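You operate a simulated robot arm through the tools that you are given. There is no shell and no other tool.

Carry out the task below with a simulated robot arm. There is one attempt and no reset: what you move stays moved.

JOB
Park the purple plug in its holder and crank the lead in till it lies straight.
Fine: switch the socket strip off before unplugging and leave it off; turn the reel by its knob; set the hold slider to FREE for winding, back to HOLD after.

The check looks at the end state, three seconds after you hand in, the way a careful person would. Anything else that was tipped, shoved, dropped, spilled or broken makes it a failure.

ROBOT AND FRAMES
A 6-joint arm with a two-finger gripper, fixed in place. Base frame: the origin is at the foot of the arm, x ahead of it, y to its left, z up; the work surface is at about z = 0. Readings come in m, degrees, newtons and seconds.
With the tool pointing down near the work surface it reaches from about 0.24 to 0.62 m from the base axis. Its first joint turns from -66.0 to 66.0 degrees. Payload 1.37 kg.
Tool frame: the origin (TCP) lies between the finger pads and is the grasp point; the fingertips stand 0.022 m ahead of it; z points along the fingers, y is the line along which they close. Largest opening 0.092 m; the body of the gripper starts 0.065 m behind the TCP.
Orientation is that of the tool frame in the base frame, as [roll, pitch, yaw] about the fixed x, y, z axes, in that order (R = Rz(yaw) Ry(pitch) Rx(roll)). With the fingers straight down and closing along the base's y, the tool's x points along the base's -x, its y along +y and its z along -z.

CONTROLS
- The arm moves only by the tool arm_command. Its argument "steps" is a list of rows, each a list of 7 numbers: the shift along the tool's x, y, z in units of 25 mm (1.0 is 25 mm), then the turn, a rotation vector about the tool's x, y, z in units of 6 degrees (1.0 is 6 degrees), then the opening, from 0 (shut) to 1 (fully open). In form: [[x, y, z, rx, ry, rz, fingers], ...]. A call has 1 to 20 rows; each row shifts and turns the commanded pose from where the row before left it, along the tool's axes as they then stand. A call with a number of a shift or a turn outside -1 to 1 is refused whole. A row lasts 0.2 s, in which the tool goes at most 0.05 m and 8.6 degrees; a call with a longer step from one row to the next is refused whole, and so is a gripper value outside its range. Where a pose cannot be reached the arm comes as near as it can. A force on the tool above 60 N (or 10 N above the force at the start of the call, whichever is more), or a blocked arm, ends the call early, and 0.2 s more pass. Each finger halts on what it meets, pressing with about 26 N; the grip force reading is that of the motor and also rises with nothing between the fingers. The clock runs only during rows and for 0.2 s after the last one: add rows that do not move to give the fingers time. The reply holds the time, the measured pose of the TCP, the force on the tool along the base axes, the opening and the grip force, in the units named above and with some noise, with the torque about the TCP (base axes, N m) and any sound that the robot's microphone picked up, and new pictures: "views" is both (left out), scene, wrist or none.
- Cameras (640 x 400 px; columns grow to the right, rows downward): "scene" is fixed at [0.0041, -0.4105, 0.602]; the picture's right is [0.97, -0.26, 0.00], its down [-0.10, -0.38, -0.92] and it looks along [0.23, 0.89, -0.40] (base axes); focal length 363 px, centre (320, 200). "wrist" rides on the gripper at [0.071, 0.019, -0.102] in the tool frame; the picture's right is [-0.26, 0.96, 0.00], its down [-0.75, -0.21, -0.62] and it looks along [-0.60, -0.16, 0.78] (tool axes); focal length 280 px, centre (320, 200). There is no depth. A picture from a camera that has moved, and an enlarged one, comes with that camera's place and axes in the base frame and with its lens.
- close_up(camera, box): a new picture of the part [left, top, right, bottom] of that camera's present view, enlarged. No time passes.
- finish_job(): hands the job in; it is judged then, once.

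Nothing tells you positions but the pictures and the camera data. Unless the task says otherwise, let go and move clear before handing in.

The tools are called after "Call:" by a JSON object that holds its "method" and its "body". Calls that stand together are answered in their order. arm_command: Moves the arm, as the interface text tells. Its arguments: {"type":"object","properties":{"steps":{"type":"array","items":{"type":"array","items":{"type":"number"}}},"views":{"type":"string","enum":["both","scene","wrist","none"]}},"required":["steps"]} The other tools are called the same way: close_up (camera, box) takes an enlarged picture of a part of a camera's view; finish_job () hands the job in.

At the start:

```text
clock: 0.0
tcp_pos: [0.2609, 0.3268, 0.3993]
ee_rot: [180.0, 0.0, -180.0]
ft_force: [0.4, -0.3, 0.1]
wrist_torque: [0.01, 0.0, 0.0]
grip_width: 0.092
gripper_force: 0.0
```

scene: 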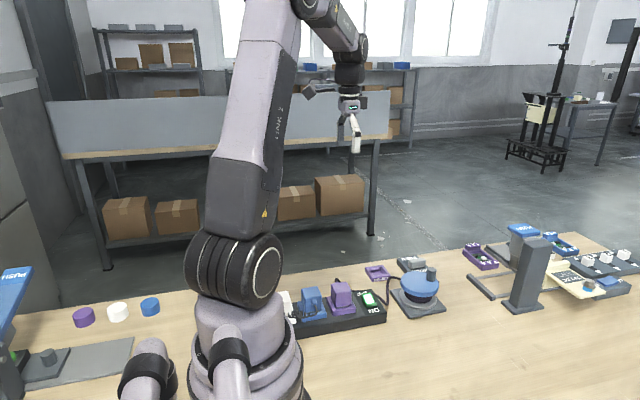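
wrist: 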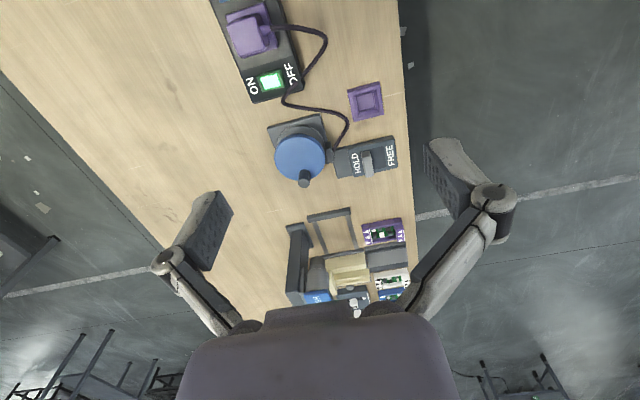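

I see a bench with a socket strip (white, blue and purple plugs, and a lit green switch), a purple holder, a reel with a blue drum and knob, and a HOLD/FREE slider. I'll take close-ups before moving.

Call:
{"method": "close_up", "body": {"camera": "scene", "box": [270, 240, 470, 365]}}

Call:
{"method": "close_up", "body": {"camera": "wrist", "box": [200, 0, 440, 200]}}

Call:
{"method": "close_up", "body": {"camera": "scene", "box": [450, 210, 640, 330]}}

```text
3.20 times, centred on (370, 302) of scene
camera zoom: at [0.0041, -0.4105, 0.602], right [0.97, -0.26, 0.0], down [-0.1, -0.38, -0.92], along [0.23, 0.89, -0.4], focal length 1163 px, centre (160, -128)
```

zoom: 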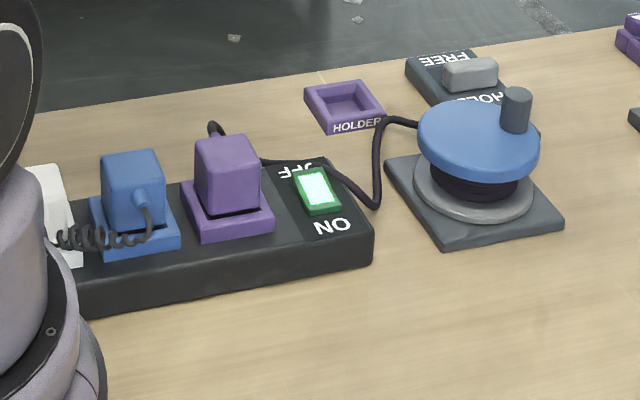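

```text
2.00 times, centred on (320, 100) of wrist
camera zoom: at [0.1916, 0.3479, 0.5004], right [0.26, 0.96, 0.0], down [0.75, -0.21, 0.62], along [0.6, -0.16, -0.78], focal length 561 px, centre (320, 400)
```

zoom: 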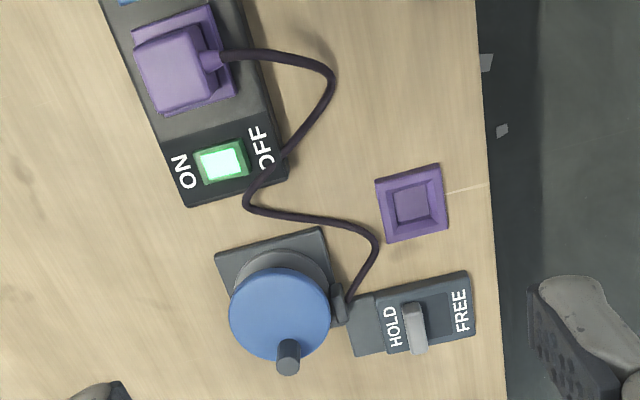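

```text
3.33 times, centred on (545, 270) of scene
camera zoom: at [0.0041, -0.4105, 0.602], right [0.97, -0.26, 0.0], down [-0.1, -0.38, -0.92], along [0.23, 0.89, -0.4], focal length 1211 px, centre (-430, -33)
```

zoom: 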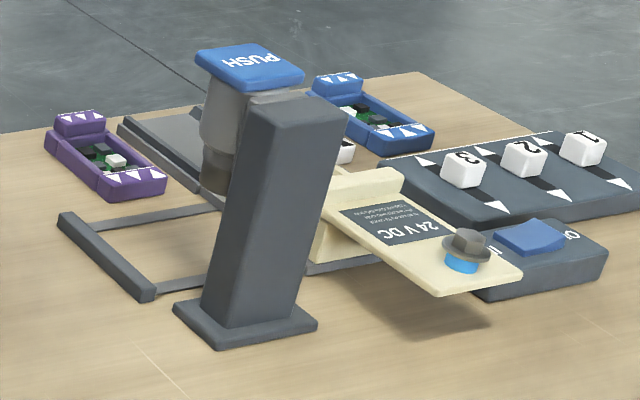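

The strip's switch is at about (0.295, 0.241, 0.035), the purple plug at (0.224, 0.242), the holder at (0.378, 0.381), the reel at (0.43, 0.248) and the slider at (0.49, 0.363). I'll move in above the strip for a better look.

Call:
{"method": "arm_command", "body": {"steps": [[0.1, -0.4, 0.9, 0, 0, 0, 1], [0.1, -0.4, 0.9, 0, 0, 0, 1], [0.1, -0.4, 0.9, 0, 0, 0, 1], [0.1, -0.4, 0.9, 0, 0, 0, 1], [0.1, -0.4, 0.9, 0, 0, 0, 1], [0.1, -0.4, 0.9, 0, 0, 0, 1], [0, -0.4, 0.9, 0, 0, 0, 1], [0, -0.4, 0.9, 0, 0, 0, 1], [0, 0, 0, 0, 0, 0, 1]]}}

```text
clock: 2.0
tcp_pos: [0.247, 0.2495, 0.2184]
ee_rot: [180.0, 0.1, 180.0]
ft_force: [-0.7, -0.2, 0.5]
wrist_torque: [0.0, 0.0, 0.0]
grip_width: 0.092
gripper_force: 0.0
camera wrist: at [0.1762, 0.2683, 0.3206], right [0.26, 0.96, 0.0], down [0.75, -0.21, 0.62], along [0.6, -0.16, -0.78], focal length 280 px, centre (320, 200)
```

scene: 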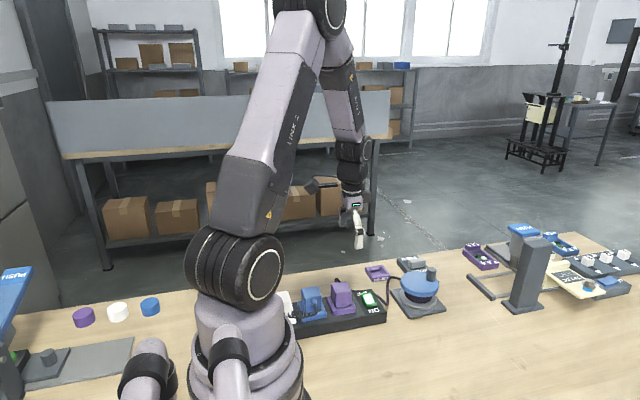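
wrist: 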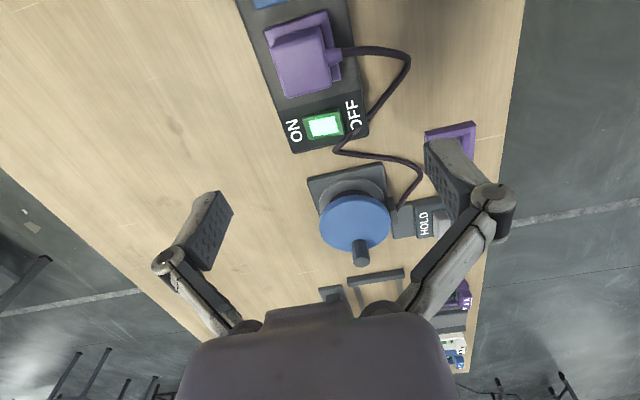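

Call:
{"method": "close_up", "body": {"camera": "wrist", "box": [230, 0, 430, 160]}}

Call:
{"method": "close_up", "body": {"camera": "scene", "box": [320, 270, 400, 330]}}

```text
2.50 times, centred on (330, 80) of wrist
camera zoom: at [0.1762, 0.2683, 0.3206], right [0.26, 0.96, 0.0], down [0.75, -0.21, 0.62], along [0.6, -0.16, -0.78], focal length 701 px, centre (295, 500)
```

zoom: 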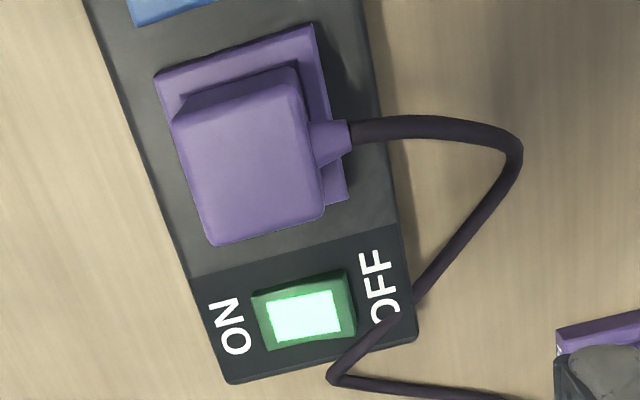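

```text
6.67 times, centred on (360, 300) of scene
camera zoom: at [0.0041, -0.4105, 0.602], right [0.97, -0.26, 0.0], down [-0.1, -0.38, -0.92], along [0.23, 0.89, -0.4], focal length 2423 px, centre (53, -467)
```

zoom: 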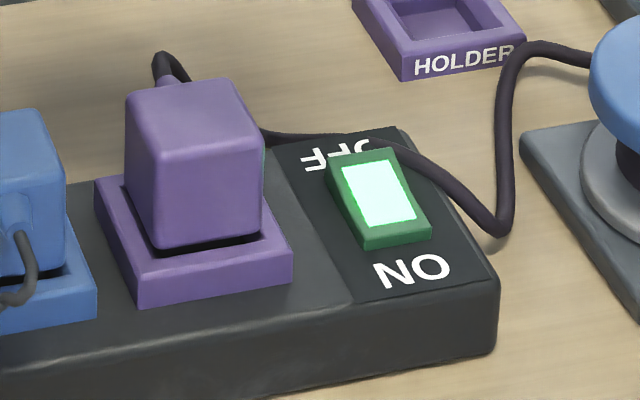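

The rocker spans about y 0.221–0.261 at x 0.297, with its OFF (+y) half raised. I'll close the fingers and hover above that half.

Call:
{"method": "arm_command", "body": {"steps": [[-0.5, 0.03, 0.5, 0, 0, 0, 0], [-0.5, 0.03, 0.5, 0, 0, 0, 0], [-0.5, 0.03, 0.5, 0, 0, 0, 0], [-0.46, 0.03, 0.5, 0, 0, 0, 0], [0, 0, 0.9, 0, 0, 0, 0], [0, 0, 0.9, 0, 0, 0, 0], [0, 0, 0.9, 0, 0, 0, 0], [0, 0, 0.9, 0, 0, 0, 0], [0, 0, 0, 0, 0, 0, 0]]}}

Call:
{"method": "close_up", "body": {"camera": "scene", "box": [320, 220, 420, 320]}}

Call:
{"method": "close_up", "body": {"camera": "wrist", "box": [220, 80, 420, 240]}}

```text
clock: 4.0
tcp_pos: [0.2951, 0.2508, 0.0792]
ee_rot: [-180.0, -0.1, -180.0]
ft_force: [-0.4, -0.8, 0.2]
wrist_torque: [0.0, 0.02, 0.03]
grip_width: 0.0
gripper_force: 25.6
camera wrist: at [0.2254, 0.2711, 0.1804], right [0.26, 0.96, 0.0], down [0.75, -0.21, 0.63], along [0.6, -0.16, -0.78], focal length 280 px, centre (320, 200)
```

scene: 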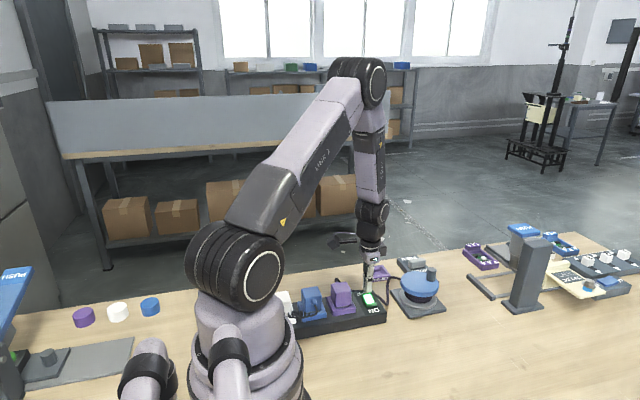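
wrist: 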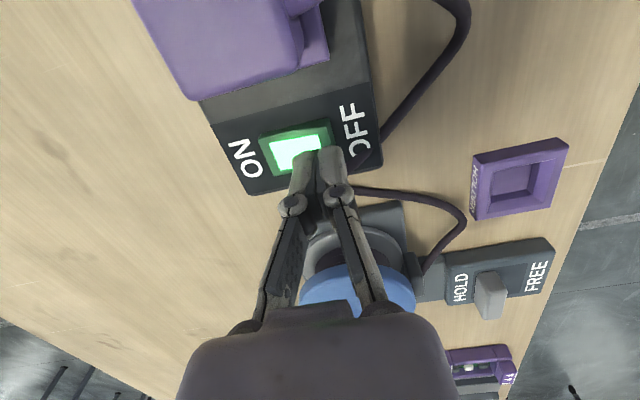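

```text
4.00 times, centred on (370, 270) of scene
camera zoom: at [0.0041, -0.4105, 0.602], right [0.97, -0.26, 0.0], down [-0.1, -0.38, -0.92], along [0.23, 0.89, -0.4], focal length 1454 px, centre (120, -80)
```

zoom: 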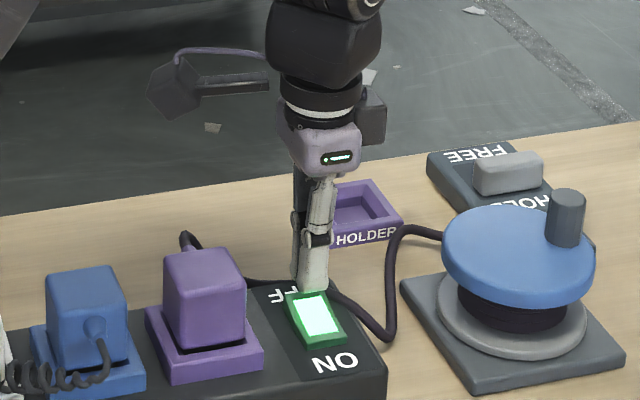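

```text
2.50 times, centred on (320, 160) of wrist
camera zoom: at [0.2254, 0.2711, 0.1804], right [0.26, 0.96, 0.0], down [0.75, -0.21, 0.63], along [0.6, -0.16, -0.78], focal length 701 px, centre (320, 300)
```

zoom: 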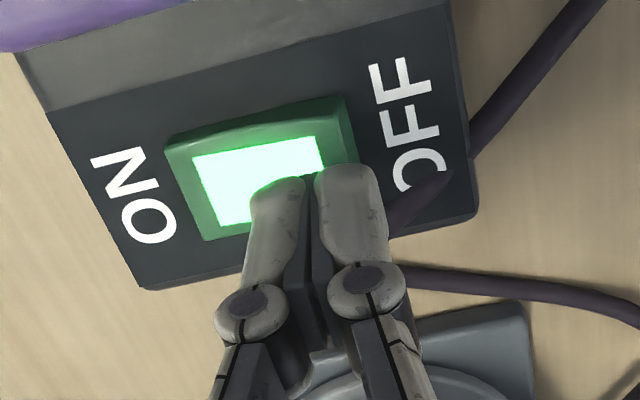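

The tip hovers over the OFF half with the lead just behind it. I'll shift back 3 mm and press down gently.

Call:
{"method": "arm_command", "body": {"steps": [[0.12, 0.04, 0.2, 0, 0, 0, 0], [0, 0, 0.16, 0, 0, 0, 0], [0, 0, 0.12, 0, 0, 0, 0], [0, 0, 0.12, 0, 0, 0, 0], [0, 0, 0.12, 0, 0, 0, 0], [0, 0, 0.12, 0, 0, 0, 0]]}}

Call:
{"method": "close_up", "body": {"camera": "wrist", "box": [220, 80, 420, 240]}}

```text
clock: 5.2
tcp_pos: [0.2929, 0.2537, 0.0631]
ee_rot: [179.9, 0.0, 180.0]
ft_force: [-2.5, -0.4, 13.7]
wrist_torque: [-0.14, 0.1, -0.02]
grip_width: 0.0002
gripper_force: 26.0
heard: click
stopped in row 6: the force on the tool passed its limit at 71 N (the readings are from after the stop); the commanded pose is now the measured one
camera wrist: at [0.2225, 0.2722, 0.166], right [0.26, 0.96, 0.0], down [0.75, -0.2, 0.62], along [0.6, -0.16, -0.78], focal length 280 px, centre (320, 200)
```

scene: 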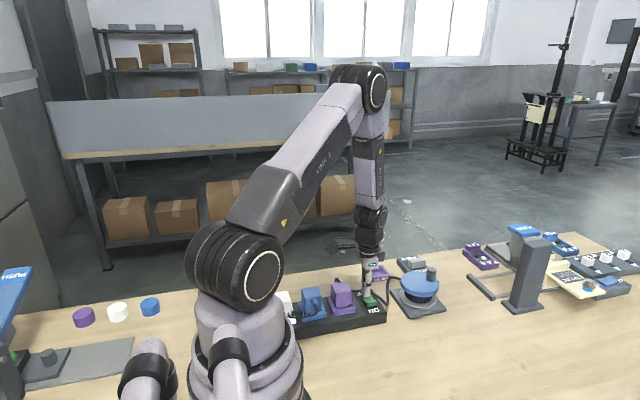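
wrist: 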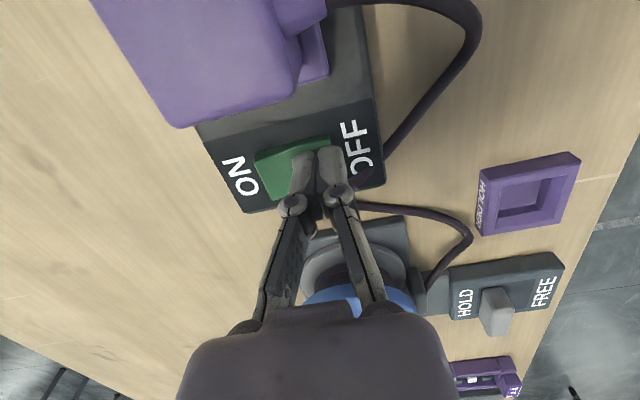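

```text
2.50 times, centred on (320, 160) of wrist
camera zoom: at [0.2225, 0.2722, 0.166], right [0.26, 0.96, 0.0], down [0.75, -0.2, 0.62], along [0.6, -0.16, -0.78], focal length 701 px, centre (320, 300)
```

zoom: 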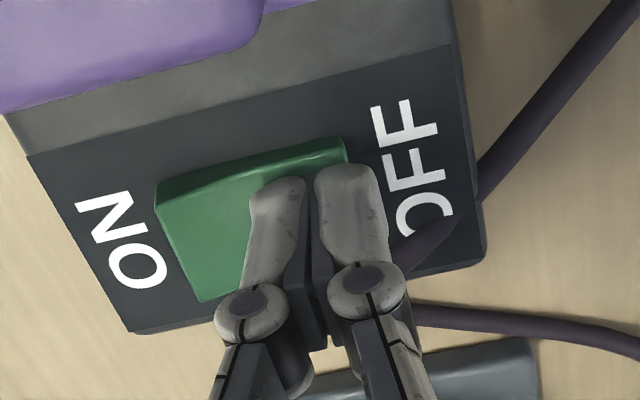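

There was a click and the light is out, so the strip is off. Next I'll rise, slide back over the purple plug and turn the tool 90° so the fingers close along x, because the lead leaves the plug on its +y side.

Call:
{"method": "arm_command", "body": {"steps": [[0, 0, -1, 0, 0, 0, 0], [0, 0, -1, 0, 0, 0, 0], [0.6, -0.1, -1, 0, 0, 0, 0], [1, -0.1, -1, 0, 0, 0, 0.5], [1, -0.28, 0, 0, 0, -1, 1], [0, 0, 0, 0, 0, -1, 1], [0, 0, 0, 0, 0, -1, 1], [0, 0, 0, 0, 0, -1, 1], [0, 0, 0, 0, 0, -1, 1], [0, 0, 0, 0, 0, -1, 1], [0, 0, 0, 0, 0, -1, 1], [0, 0, 0, 0, 0, -1, 1], [0, 0, 0, 0, 0, -1, 1], [0, 0, 0, 0, 0, -1, 1], [0, 0, 0, 0, 0, -1, 1], [0, 0, 0, 0, 0, -1, 1], [0, 0, 0, 0, 0, -1, 1], [0, 0, 0, 0, 0, -1, 1], [0, 0, 0, 0, 0, -1, 1], [0, 0, 0, 0, 0, 0, 1]]}}

Call:
{"method": "close_up", "body": {"camera": "wrist", "box": [160, 0, 480, 200]}}

```text
clock: 9.4
tcp_pos: [0.2276, 0.2401, 0.164]
ee_rot: [179.9, 0.0, -89.9]
ft_force: [0.2, -0.4, 1.0]
wrist_torque: [0.0, -0.01, 0.0]
grip_width: 0.0918
gripper_force: 0.1
camera wrist: at [0.2092, 0.1702, 0.2656], right [-0.97, 0.26, 0.0], down [0.2, 0.75, 0.63], along [0.16, 0.6, -0.78], focal length 280 px, centre (320, 200)
```

scene: 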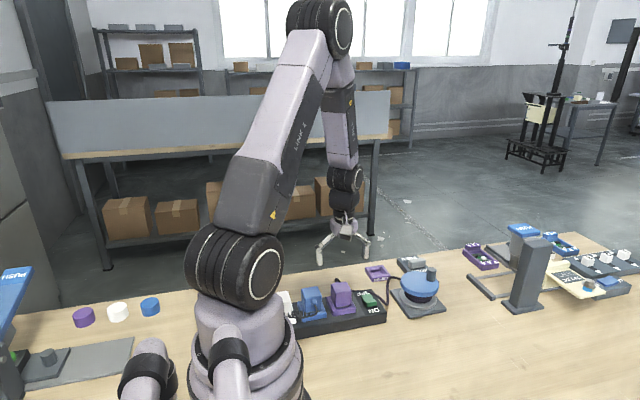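
wrist: 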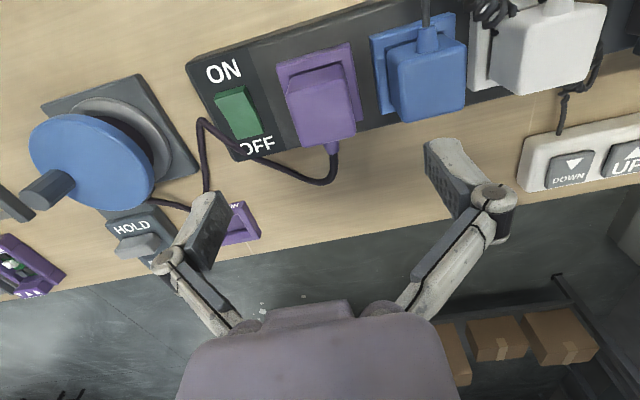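

```text
2.00 times, centred on (320, 100) of wrist
camera zoom: at [0.2092, 0.1702, 0.2656], right [-0.97, 0.26, 0.0], down [0.2, 0.75, 0.63], along [0.16, 0.6, -0.78], focal length 561 px, centre (320, 400)
```

zoom: 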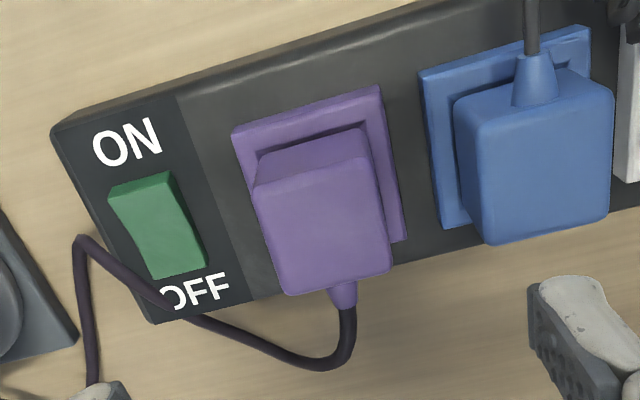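

The strip is square to the base axes. The purple plug's top is centred at about (0.227, 0.241), with about 30 mm between it and the blue plug. I'll set the opening to about 58 mm and come down to just above it for a check.

Call:
{"method": "arm_command", "body": {"steps": [[-0.04, 0.02, 0.5, 0, 0, 0, 0.63], [0, 0, 0.5, 0, 0, 0, 0.63], [0, 0, 0.4, 0, 0, 0, 0.63], [0, 0, 0.4, 0, 0, 0, 0.63], [0, 0, 0, 0, 0, 0, 0.63]]}}

Call:
{"method": "close_up", "body": {"camera": "wrist", "box": [160, 40, 480, 240]}}

Call:
{"method": "close_up", "body": {"camera": "scene", "box": [290, 230, 410, 330]}}

```text
clock: 10.6
tcp_pos: [0.2265, 0.2415, 0.1183]
ee_rot: [-179.9, 0.0, -90.0]
ft_force: [0.8, 0.7, -0.1]
wrist_torque: [0.0, -0.01, 0.0]
grip_width: 0.058
gripper_force: 0.1
camera wrist: at [0.2087, 0.1713, 0.2204], right [-0.96, 0.26, 0.0], down [0.21, 0.75, 0.63], along [0.16, 0.6, -0.78], focal length 280 px, centre (320, 200)
```

scene: 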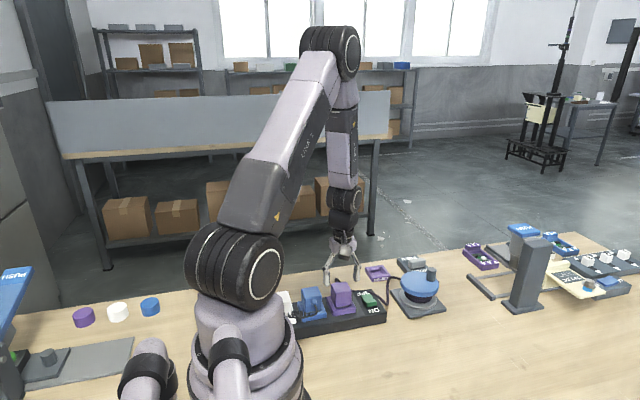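
wrist: 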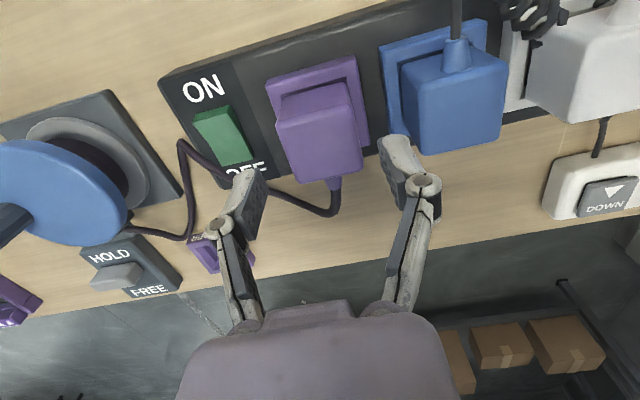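

```text
2.00 times, centred on (320, 140) of wrist
camera zoom: at [0.2087, 0.1713, 0.2204], right [-0.96, 0.26, 0.0], down [0.21, 0.75, 0.63], along [0.16, 0.6, -0.78], focal length 561 px, centre (320, 320)
```

zoom: 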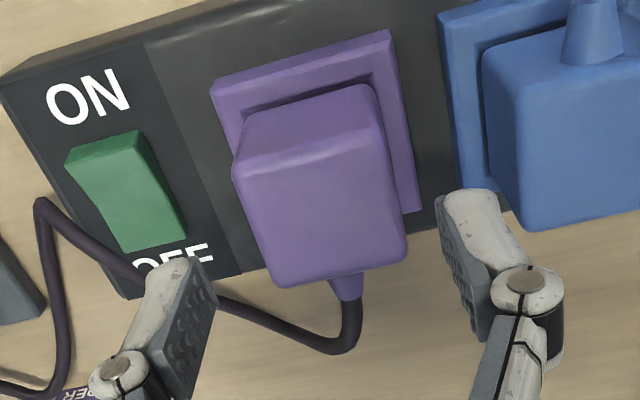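

```text
4.00 times, centred on (350, 280) of scene
camera zoom: at [0.0041, -0.4105, 0.602], right [0.97, -0.26, 0.0], down [-0.1, -0.38, -0.92], along [0.23, 0.89, -0.4], focal length 1454 px, centre (200, -120)
```

zoom: 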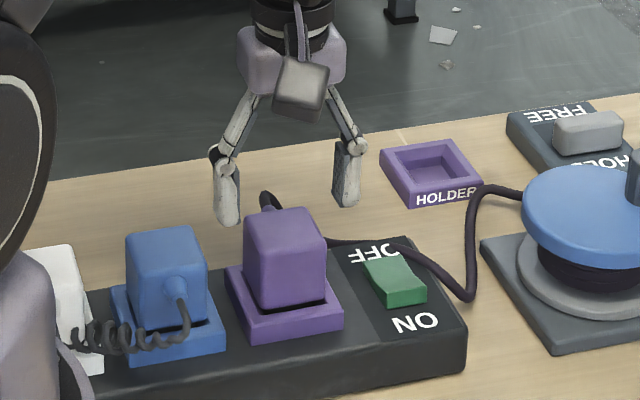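

The alignment looks right, with the fingers straddling the plug in x. I'll go down until the tips are at about 0.048 m, then close.

Call:
{"method": "arm_command", "body": {"steps": [[0, 0, 0.5, 0, 0, 0, 0.63], [0, 0, 0.5, 0, 0, 0, 0.63], [0, 0, 0.5, 0, 0, 0, 0.63], [0, 0, 0.42, 0, 0, 0, 0.63], [0, 0, 0, 0, 0, 0, 0.63]]}}

Call:
{"method": "close_up", "body": {"camera": "scene", "box": [290, 230, 410, 330]}}

Call:
{"method": "close_up", "body": {"camera": "wrist", "box": [160, 60, 480, 260]}}

```text
clock: 11.8
tcp_pos: [0.225, 0.2424, 0.0703]
ee_rot: [-180.0, 0.0, -90.1]
ft_force: [0.2, 1.2, -0.2]
wrist_torque: [-0.03, 0.02, -0.01]
grip_width: 0.0582
gripper_force: 0.0
camera wrist: at [0.2082, 0.1713, 0.1726], right [-0.96, 0.26, 0.0], down [0.21, 0.75, 0.63], along [0.16, 0.6, -0.78], focal length 280 px, centre (320, 200)
```

scene: 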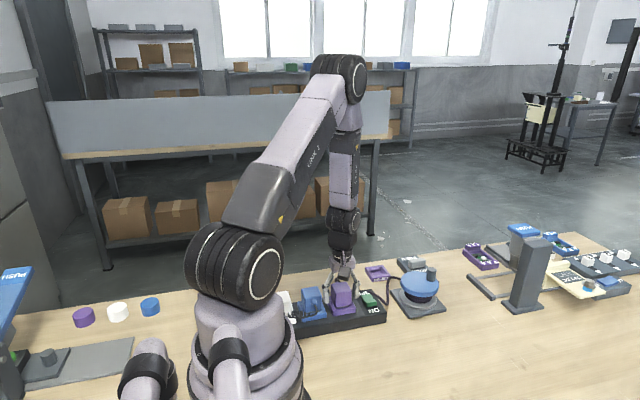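
wrist: 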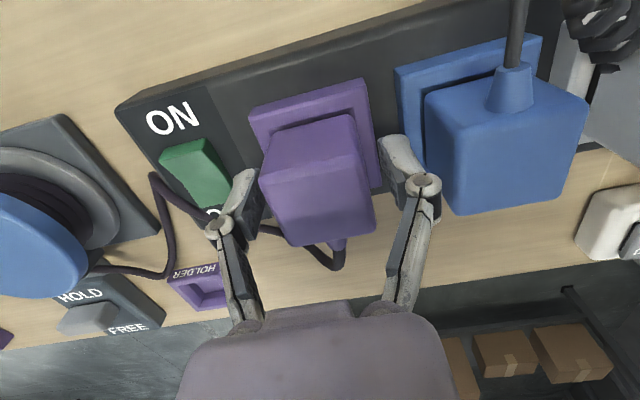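

```text
4.00 times, centred on (350, 280) of scene
camera zoom: at [0.0041, -0.4105, 0.602], right [0.97, -0.26, 0.0], down [-0.1, -0.38, -0.92], along [0.23, 0.89, -0.4], focal length 1454 px, centre (200, -120)
```

zoom: 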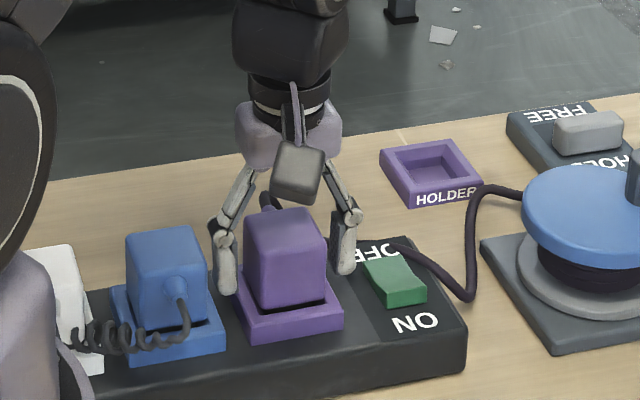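

```text
2.00 times, centred on (320, 160) of wrist
camera zoom: at [0.2082, 0.1713, 0.1726], right [-0.96, 0.26, 0.0], down [0.21, 0.75, 0.63], along [0.16, 0.6, -0.78], focal length 561 px, centre (320, 280)
```

zoom: 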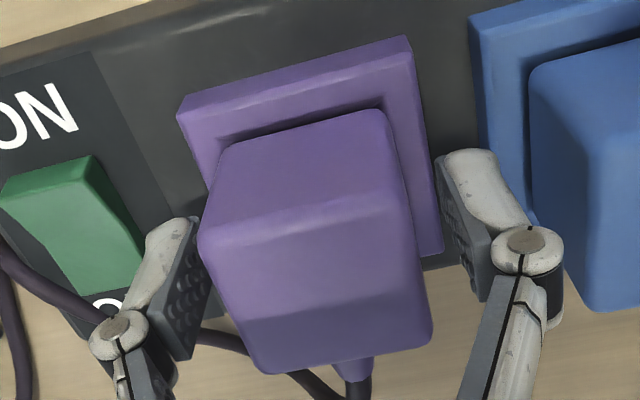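

The fingers straddle the plug clear of the blue plug and the switch. I'll nudge 1.5 mm in +x and close.

Call:
{"method": "arm_command", "body": {"steps": [[0, -0.06, 0, 0, 0, 0, 0.63], [0, 0, 0, 0, 0, 0, 0.5], [0, 0, 0, 0, 0, 0, 0.4], [0, 0, 0, 0, 0, 0, 0.3], [0, 0, 0, 0, 0, 0, 0.3], [0, 0, 0, 0, 0, 0, 0.3]], "views": "wrist"}}

```text
clock: 13.2
tcp_pos: [0.227, 0.2417, 0.0704]
ee_rot: [179.9, -0.1, -90.1]
ft_force: [-22.0, 2.8, 10.0]
wrist_torque: [0.03, 0.57, -0.04]
grip_width: 0.0391
gripper_force: 26.5
camera wrist: at [0.2091, 0.1707, 0.1727], right [-0.97, 0.26, 0.0], down [0.21, 0.75, 0.62], along [0.16, 0.6, -0.78], focal length 280 px, centre (320, 200)
```

wrist: 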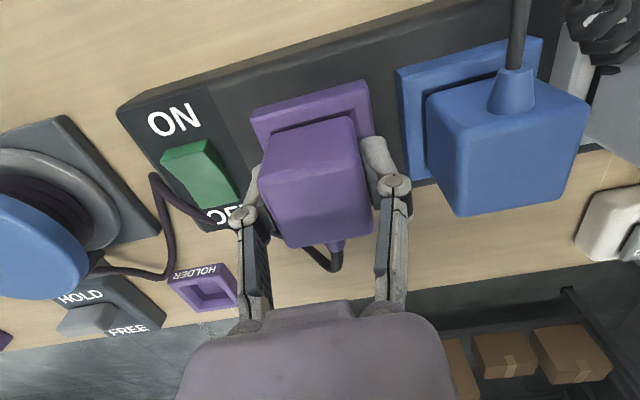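

The plug is gripped at 39 mm, but there is a −22 N side load in x, so I'm slightly off-centre. I'll ease 1 mm toward −x before lifting.

Call:
{"method": "arm_command", "body": {"steps": [[0, 0.04, 0, 0, 0, 0, 0.3], [0, 0, 0, 0, 0, 0, 0.3]], "views": "none"}}

```text
clock: 13.8
tcp_pos: [0.2269, 0.2426, 0.0697]
ee_rot: [179.9, -0.2, -90.1]
ft_force: [-10.6, -8.5, 9.0]
wrist_torque: [-0.31, 0.24, -0.09]
grip_width: 0.0392
gripper_force: 25.7
```

The side load has halved. One more small shift, then I'll pull straight up slowly.

Call:
{"method": "arm_command", "body": {"steps": [[0.03, 0.03, 0, 0, 0, 0, 0.3], [0, 0, -0.15, 0, 0, 0, 0.3], [0, 0, -0.15, 0, 0, 0, 0.3], [0, 0, -0.2, 0, 0, 0, 0.3], [0, 0, -0.2, 0, 0, 0, 0.3], [0, 0, -0.2, 0, 0, 0, 0.3]]}}

Call:
{"method": "close_up", "body": {"camera": "scene", "box": [290, 230, 410, 330]}}

```text
clock: 15.2
tcp_pos: [0.2268, 0.2411, 0.0932]
ee_rot: [180.0, 0.1, -90.0]
ft_force: [0.1, 0.4, 0.3]
wrist_torque: [0.0, 0.0, -0.01]
grip_width: 0.0391
gripper_force: 26.0
camera wrist: at [0.2084, 0.1704, 0.1951], right [-0.96, 0.26, 0.0], down [0.21, 0.75, 0.63], along [0.16, 0.6, -0.78], focal length 280 px, centre (320, 200)
```

scene: 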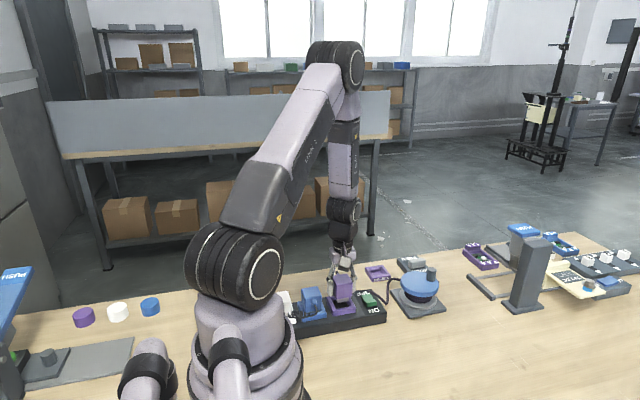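
wrist: 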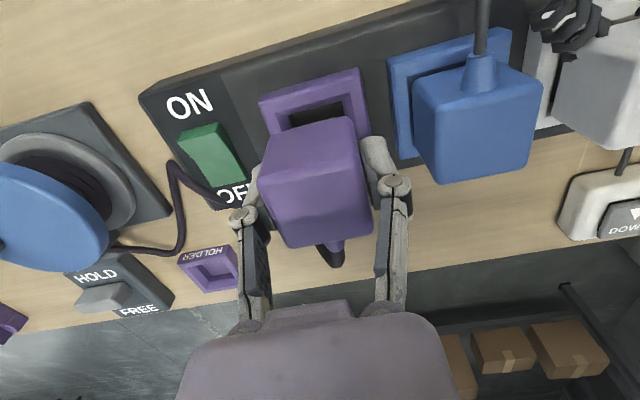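

```text
4.00 times, centred on (350, 280) of scene
camera zoom: at [0.0041, -0.4105, 0.602], right [0.97, -0.26, 0.0], down [-0.1, -0.38, -0.92], along [0.23, 0.89, -0.4], focal length 1454 px, centre (200, -120)
```

zoom: 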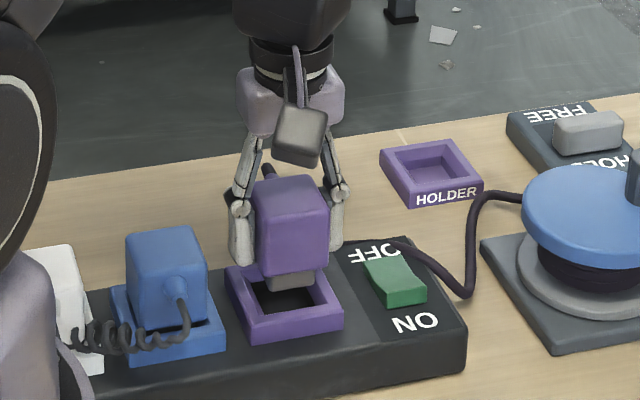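

The plug is out of the socket, showing a small grey nub underneath, and the loads are near zero. I'll lift a bit more and carry it over the holder at about (0.378, 0.382). There I'll turn it so the lead leaves toward the reel.

Call:
{"method": "arm_command", "body": {"steps": [[0, 0, -0.6, 0, 0, 0, 0.3], [0, 0, -0.7, 0, 0, 0, 0.3], [-0.3, -0.3, 0, 0, 0, 0, 0.3], [-0.6, -0.6, 0, 0, 0, 0, 0.3], [-0.6, -0.6, 0, 0, 0, 0, 0.3], [-0.6, -0.6, 0, 0, 0, 0, 0.3], [-0.6, -0.6, 0, 0, 0, 0, 0.3], [-0.6, -0.6, 0, 0, 0, 0, 0.3], [-0.6, -0.6, 0, 0, 0, 0, 0.3], [-0.6, -0.6, 0, 0, 0, 0, 0.3], [-0.5, -0.6, 0, 0, 0, 0, 0.3], [-0.5, -0.6, 0, 0, 0, 0, 0.3], [0, -0.3, 0, 0, 0, 0, 0.3], [0, 0, 0, 0, 0, 0, 0.3]]}}

Call:
{"method": "close_up", "body": {"camera": "scene", "box": [330, 220, 450, 320]}}

```text
clock: 18.2
tcp_pos: [0.3766, 0.3783, 0.1239]
ee_rot: [-179.9, 0.0, -90.1]
ft_force: [0.3, 0.4, 0.0]
wrist_torque: [-0.01, 0.01, -0.01]
grip_width: 0.0393
gripper_force: 25.9
camera wrist: at [0.3589, 0.3074, 0.2271], right [-0.96, 0.26, 0.0], down [0.21, 0.75, 0.63], along [0.16, 0.6, -0.78], focal length 280 px, centre (320, 200)
```

scene: 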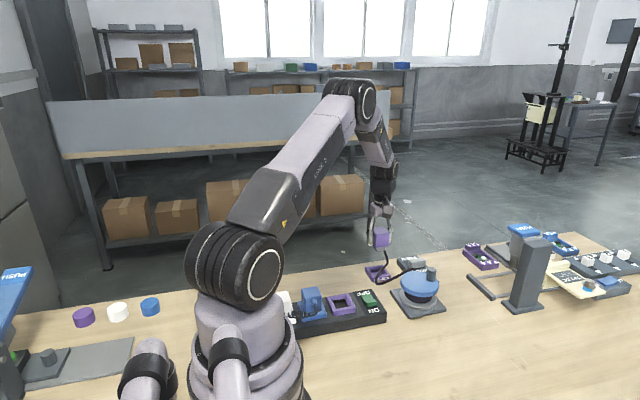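
wrist: 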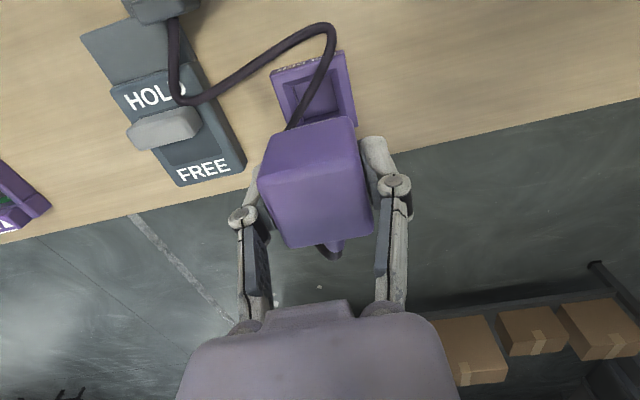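

```text
4.00 times, centred on (390, 270) of scene
camera zoom: at [0.0041, -0.4105, 0.602], right [0.97, -0.26, 0.0], down [-0.1, -0.38, -0.92], along [0.23, 0.89, -0.4], focal length 1454 px, centre (40, -80)
```

zoom: 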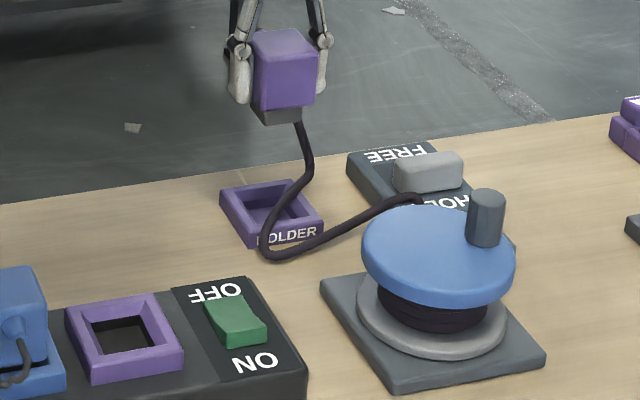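

The lead drapes under the plug and across the holder, so it must not get trapped. I'll rotate the plug 90° so the boot faces +x toward the reel guide, then look again.

Call:
{"method": "arm_command", "body": {"steps": [[0, 0, 0, 0, 0, 1, 0.3], [0, 0, 0, 0, 0, 1, 0.3], [0, 0, 0, 0, 0, 1, 0.3], [0, 0, 0, 0, 0, 1, 0.3], [0, 0, 0, 0, 0, 1, 0.3], [0, 0, 0, 0, 0, 1, 0.3], [0, 0, 0, 0, 0, 1, 0.3], [0, 0, 0, 0, 0, 1, 0.3], [0, 0, 0, 0, 0, 1, 0.3], [0, 0, 0, 0, 0, 1, 0.3], [0, 0, 0, 0, 0, 1, 0.3], [0, 0, 0, 0, 0, 1, 0.3], [0, 0, 0, 0, 0, 1, 0.3], [0, 0, 0, 0, 0, 1, 0.3], [0, 0, 0, 0, 0, 1, 0.3], [0, 0, 0, 0, 0, 0, 0.3]]}}

Call:
{"method": "close_up", "body": {"camera": "scene", "box": [330, 220, 450, 320]}}

Call:
{"method": "close_up", "body": {"camera": "wrist", "box": [200, 40, 520, 260]}}

```text
clock: 21.6
tcp_pos: [0.3769, 0.378, 0.1246]
ee_rot: [179.9, 0.0, 179.9]
ft_force: [0.5, 0.7, -0.4]
wrist_torque: [0.03, -0.02, -0.02]
grip_width: 0.0394
gripper_force: 26.1
camera wrist: at [0.3072, 0.398, 0.2272], right [0.26, 0.96, 0.0], down [0.75, -0.21, 0.62], along [0.6, -0.17, -0.78], focal length 280 px, centre (320, 200)
```

scene: 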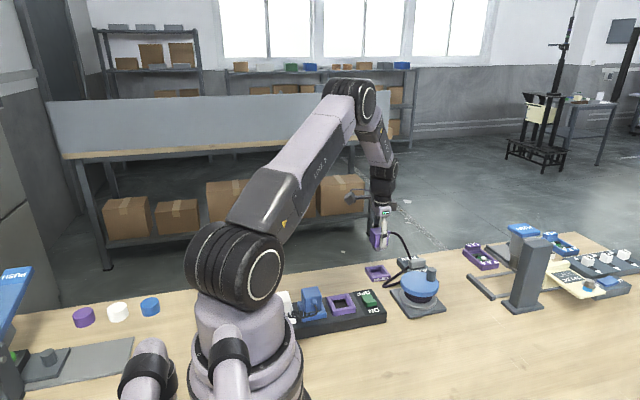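
wrist: 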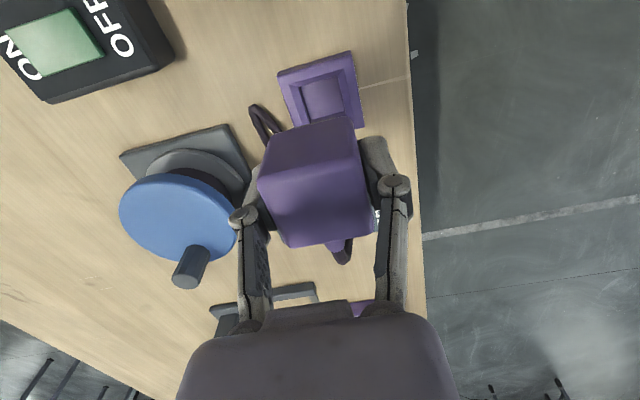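

```text
4.00 times, centred on (390, 270) of scene
camera zoom: at [0.0041, -0.4105, 0.602], right [0.97, -0.26, 0.0], down [-0.1, -0.38, -0.92], along [0.23, 0.89, -0.4], focal length 1454 px, centre (40, -80)
```

zoom: 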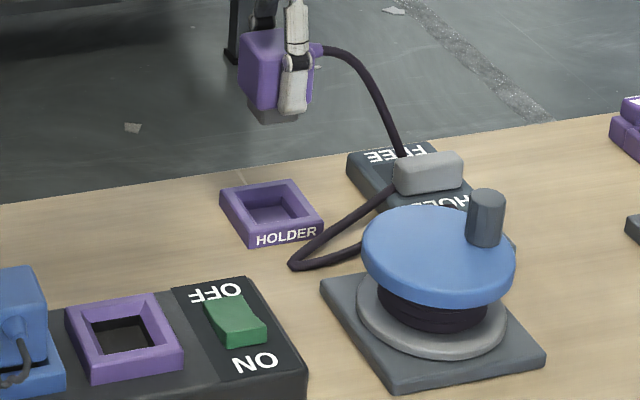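

```text
1.82 times, centred on (360, 150) of wrist
camera zoom: at [0.3072, 0.398, 0.2272], right [0.26, 0.96, 0.0], down [0.75, -0.21, 0.62], along [0.6, -0.17, -0.78], focal length 510 px, centre (247, 291)
```

zoom: 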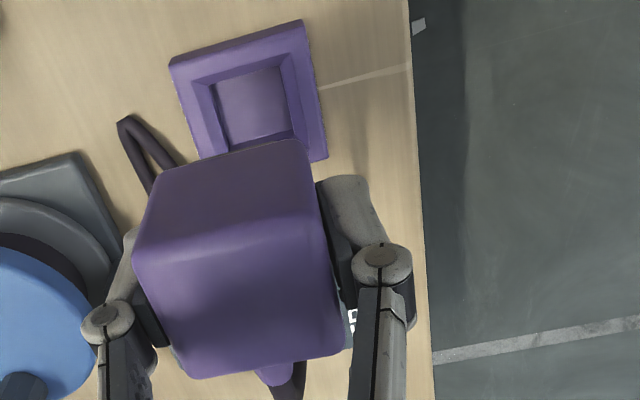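

The lead now loops out past the slider and could snag there. I'll try turning the boot on toward −y instead, so the slack falls on the open bench between the strip and the reel.

Call:
{"method": "arm_command", "body": {"steps": [[0, 0, 0, 0, 0, 1, 0.3], [0, 0, 0, 0, 0, 1, 0.3], [0, 0, 0, 0, 0, 1, 0.3], [0, 0, 0, 0, 0, 1, 0.3], [0, 0, 0, 0, 0, 1, 0.3], [0, 0, 0, 0, 0, 1, 0.3], [0, 0, 0, 0, 0, 1, 0.3], [0, 0, 0, 0, 0, 0, 0.3]]}}

Call:
{"method": "close_up", "body": {"camera": "scene", "box": [330, 220, 450, 320]}}

```text
clock: 23.4
tcp_pos: [0.3765, 0.3785, 0.1249]
ee_rot: [-180.0, 0.0, 137.8]
ft_force: [0.1, 0.2, -0.4]
wrist_torque: [-0.03, -0.01, 0.0]
grip_width: 0.0392
gripper_force: 26.1
camera wrist: at [0.3382, 0.4404, 0.2271], right [0.84, 0.54, 0.0], down [0.42, -0.66, 0.62], along [0.34, -0.53, -0.78], focal length 280 px, centre (320, 200)
```

scene: 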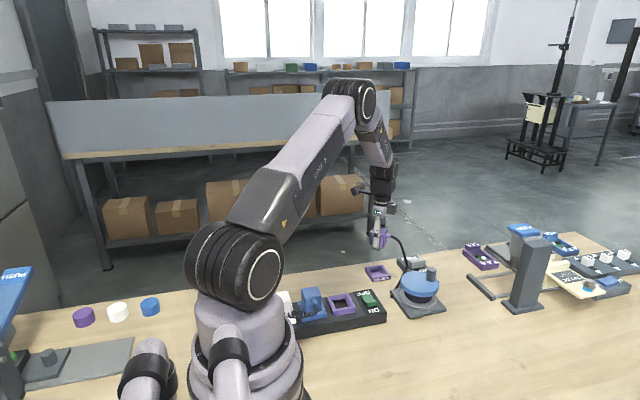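
wrist: 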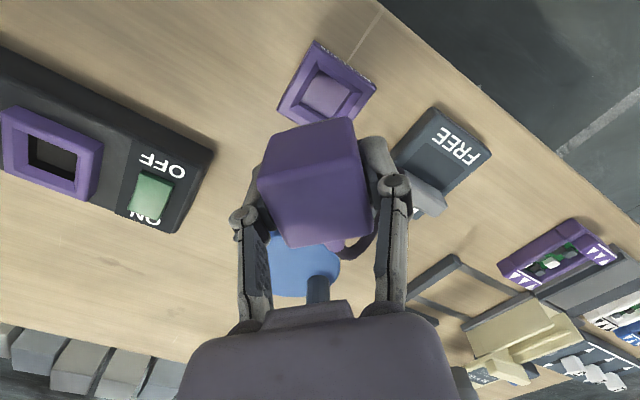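

```text
4.00 times, centred on (390, 270) of scene
camera zoom: at [0.0041, -0.4105, 0.602], right [0.97, -0.26, 0.0], down [-0.1, -0.38, -0.92], along [0.23, 0.89, -0.4], focal length 1454 px, centre (40, -80)
```

zoom: 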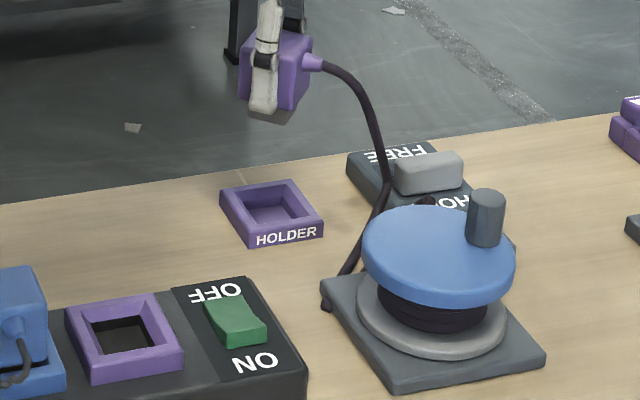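

The wrist still has travel, and the lead now hangs toward the reel. I'll finish the turn to 90°.

Call:
{"method": "arm_command", "body": {"steps": [[0, 0, 0, 0, 0, 1, 0.3], [0, 0, 0, 0, 0, 1, 0.3], [0, 0, 0, 0, 0, 1, 0.3], [0, 0, 0, 0, 0, 1, 0.3], [0, 0, 0, 0, 0, 1, 0.3], [0, 0, 0, 0, 0, 1, 0.3], [0, 0, 0, 0, 0, 1, 0.3], [0, 0, 0, 0, 0, 0.97, 0.3], [0, 0, 0, 0, 0, 0, 0.3]]}}

Call:
{"method": "close_up", "body": {"camera": "scene", "box": [330, 220, 450, 320]}}

Call:
{"method": "close_up", "body": {"camera": "wrist", "box": [200, 40, 520, 260]}}

```text
clock: 25.4
tcp_pos: [0.3767, 0.3786, 0.1248]
ee_rot: [179.9, 0.0, 90.0]
ft_force: [0.9, 1.1, -1.7]
wrist_torque: [-0.01, 0.0, -0.02]
grip_width: 0.0395
gripper_force: 26.5
camera wrist: at [0.3969, 0.4493, 0.2271], right [0.97, -0.26, 0.0], down [-0.2, -0.75, 0.62], along [-0.16, -0.6, -0.78], focal length 280 px, centre (320, 200)
```

scene: 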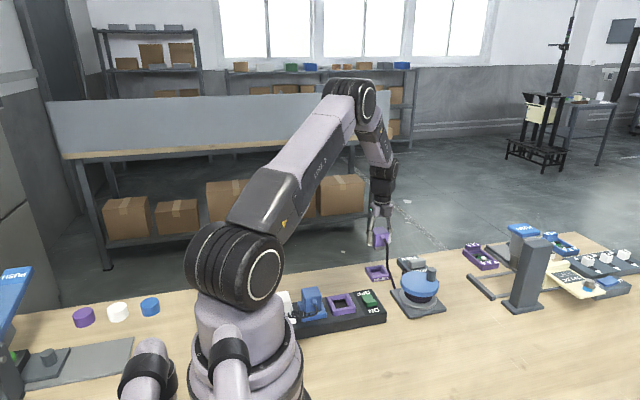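
wrist: 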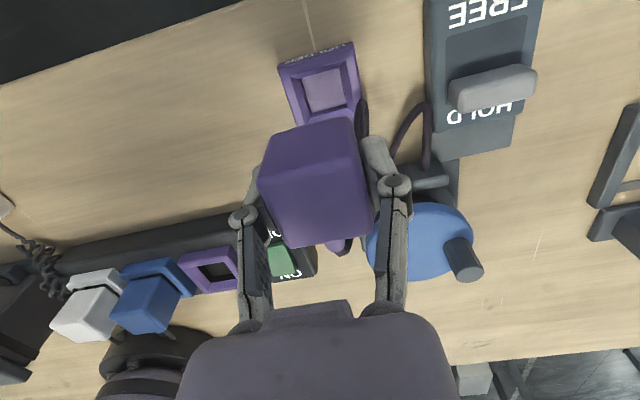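

```text
4.00 times, centred on (390, 270) of scene
camera zoom: at [0.0041, -0.4105, 0.602], right [0.97, -0.26, 0.0], down [-0.1, -0.38, -0.92], along [0.23, 0.89, -0.4], focal length 1454 px, centre (40, -80)
```

zoom: 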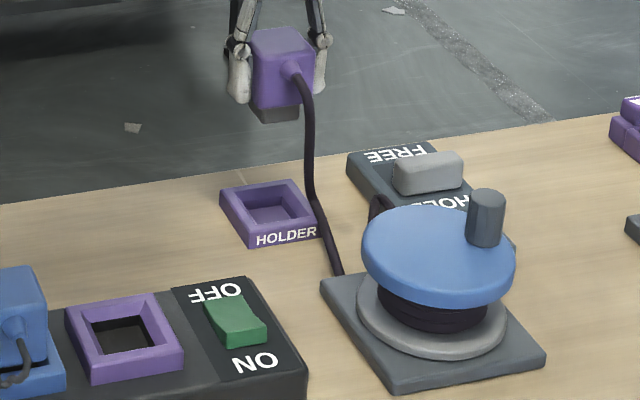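

```text
1.82 times, centred on (360, 150) of wrist
camera zoom: at [0.3969, 0.4493, 0.2271], right [0.97, -0.26, 0.0], down [-0.2, -0.75, 0.62], along [-0.16, -0.6, -0.78], focal length 510 px, centre (247, 291)
```

zoom: 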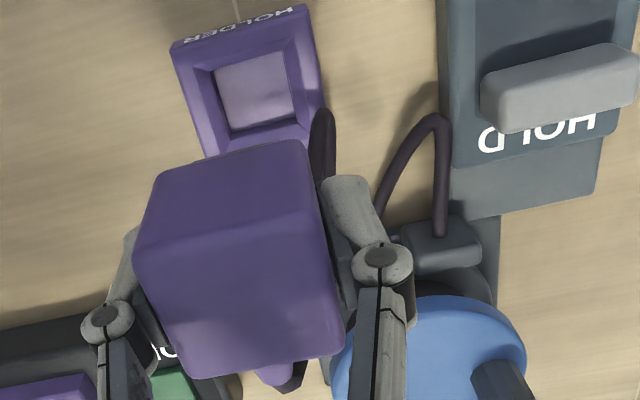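

The plug's boot now faces −y and the lead clears the holder. I'll zoom on the holder to locate its recess precisely.

Call:
{"method": "close_up", "body": {"camera": "wrist", "box": [270, 35, 366, 95]}}

Call:
{"method": "close_up", "body": {"camera": "scene", "box": [360, 250, 424, 290]}}

Call:
{"method": "close_up", "body": {"camera": "scene", "box": [350, 220, 430, 270]}}

```text
6.67 times, centred on (318, 65) of wrist
camera zoom: at [0.3969, 0.4493, 0.2271], right [0.97, -0.26, 0.0], down [-0.2, -0.75, 0.62], along [-0.16, -0.6, -0.78], focal length 1869 px, centre (333, 1100)
```

zoom: 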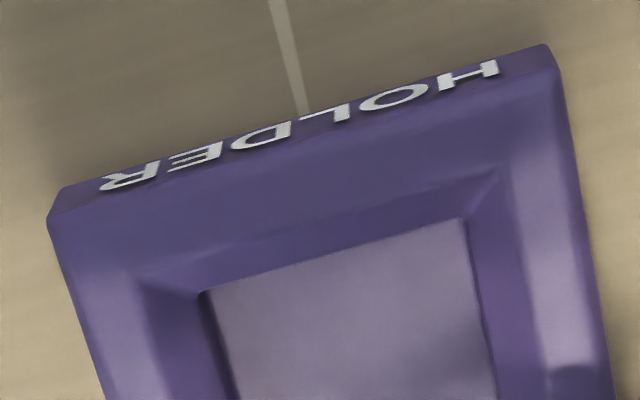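

```text
10.00 times, centred on (392, 270) of scene
camera zoom: at [0.0041, -0.4105, 0.602], right [0.97, -0.26, 0.0], down [-0.1, -0.38, -0.92], along [0.23, 0.89, -0.4], focal length 3634 px, centre (-400, -500)
```

zoom: 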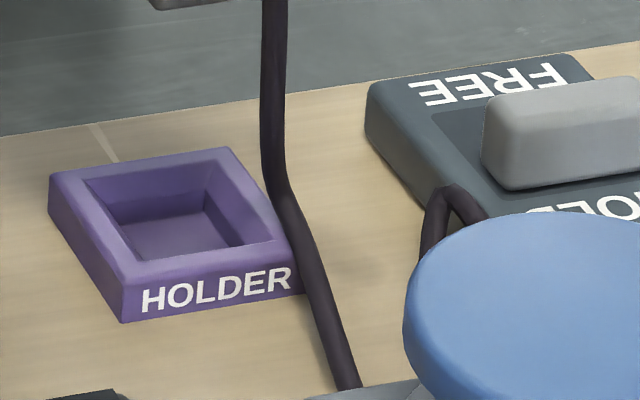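

```text
8.00 times, centred on (390, 245) of scene
camera zoom: at [0.0041, -0.4105, 0.602], right [0.97, -0.26, 0.0], down [-0.1, -0.38, -0.92], along [0.23, 0.89, -0.4], focal length 2908 px, centre (-240, -160)
```

zoom: 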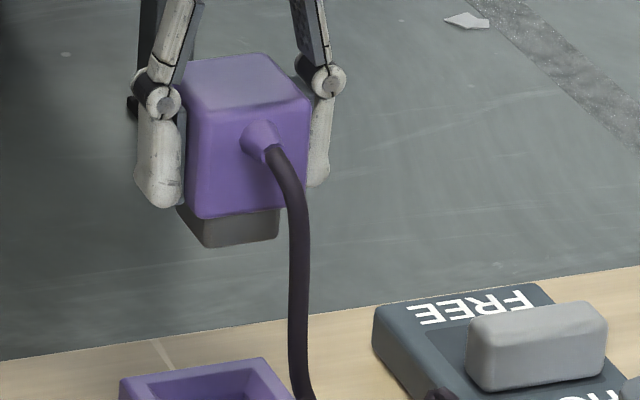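

The holder is centred at about (0.382, 0.381), square to the axes, with a recess floor about 30 mm wide. I'll move the plug over it and lower partway, watching the lead.

Call:
{"method": "arm_command", "body": {"steps": [[0.08, 0.21, 0, 0, 0, 0, 0.3], [0, 0, 0.5, 0, 0, 0, 0.3], [0, 0, 0.5, 0, 0, 0, 0.3], [0, 0, 0.5, 0, 0, 0, 0.3], [0, 0, 0, 0, 0, 0, 0.3]]}}

Call:
{"method": "close_up", "body": {"camera": "scene", "box": [350, 230, 430, 290]}}

Call:
{"method": "close_up", "body": {"camera": "wrist", "box": [220, 60, 460, 210]}}

```text
clock: 26.6
tcp_pos: [0.3819, 0.3802, 0.088]
ee_rot: [-180.0, 0.0, 90.2]
ft_force: [0.0, 0.0, -0.4]
wrist_torque: [-0.01, 0.0, -0.01]
grip_width: 0.0394
gripper_force: 26.3
camera wrist: at [0.402, 0.4513, 0.1895], right [0.97, -0.26, 0.0], down [-0.2, -0.75, 0.63], along [-0.16, -0.6, -0.78], focal length 280 px, centre (320, 200)
```

scene: 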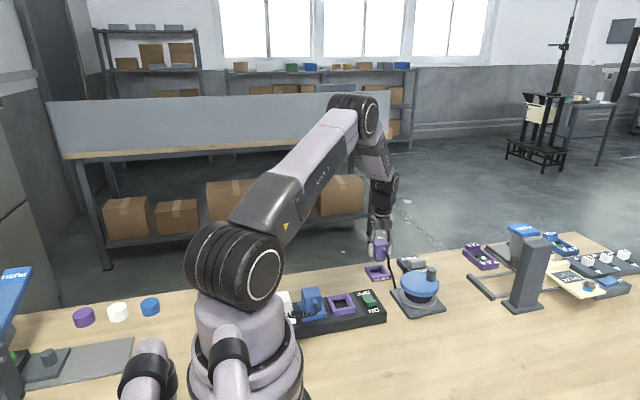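
wrist: 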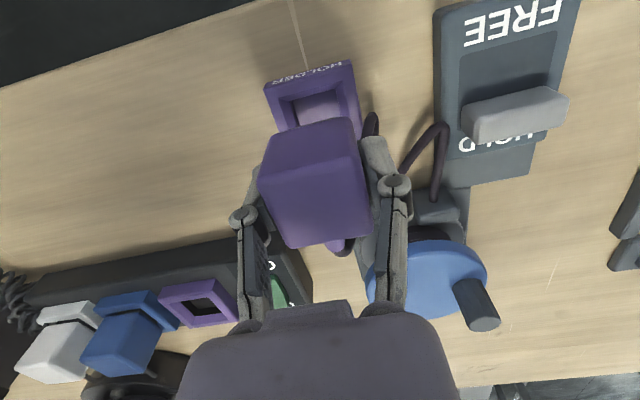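

```text
6.67 times, centred on (390, 260) of scene
camera zoom: at [0.0041, -0.4105, 0.602], right [0.97, -0.26, 0.0], down [-0.1, -0.38, -0.92], along [0.23, 0.89, -0.4], focal length 2423 px, centre (-147, -200)
```

zoom: 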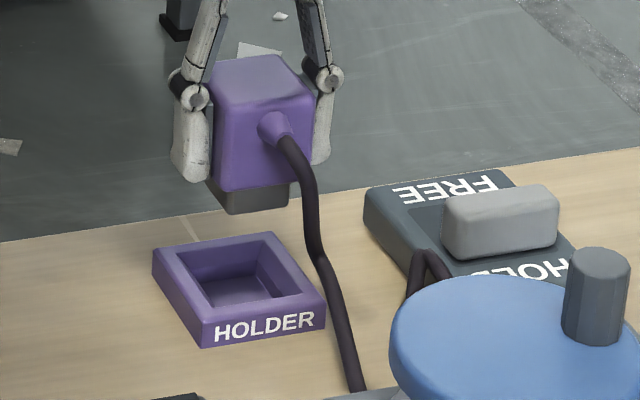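

```text
2.67 times, centred on (340, 135) of wrist
camera zoom: at [0.402, 0.4513, 0.1895], right [0.97, -0.26, 0.0], down [-0.2, -0.75, 0.63], along [-0.16, -0.6, -0.78], focal length 748 px, centre (267, 373)
```

zoom: 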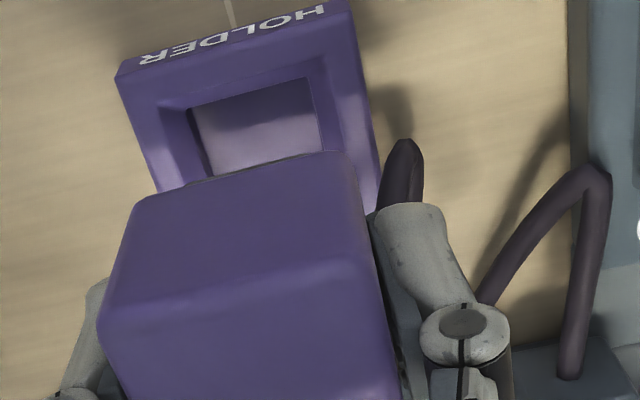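

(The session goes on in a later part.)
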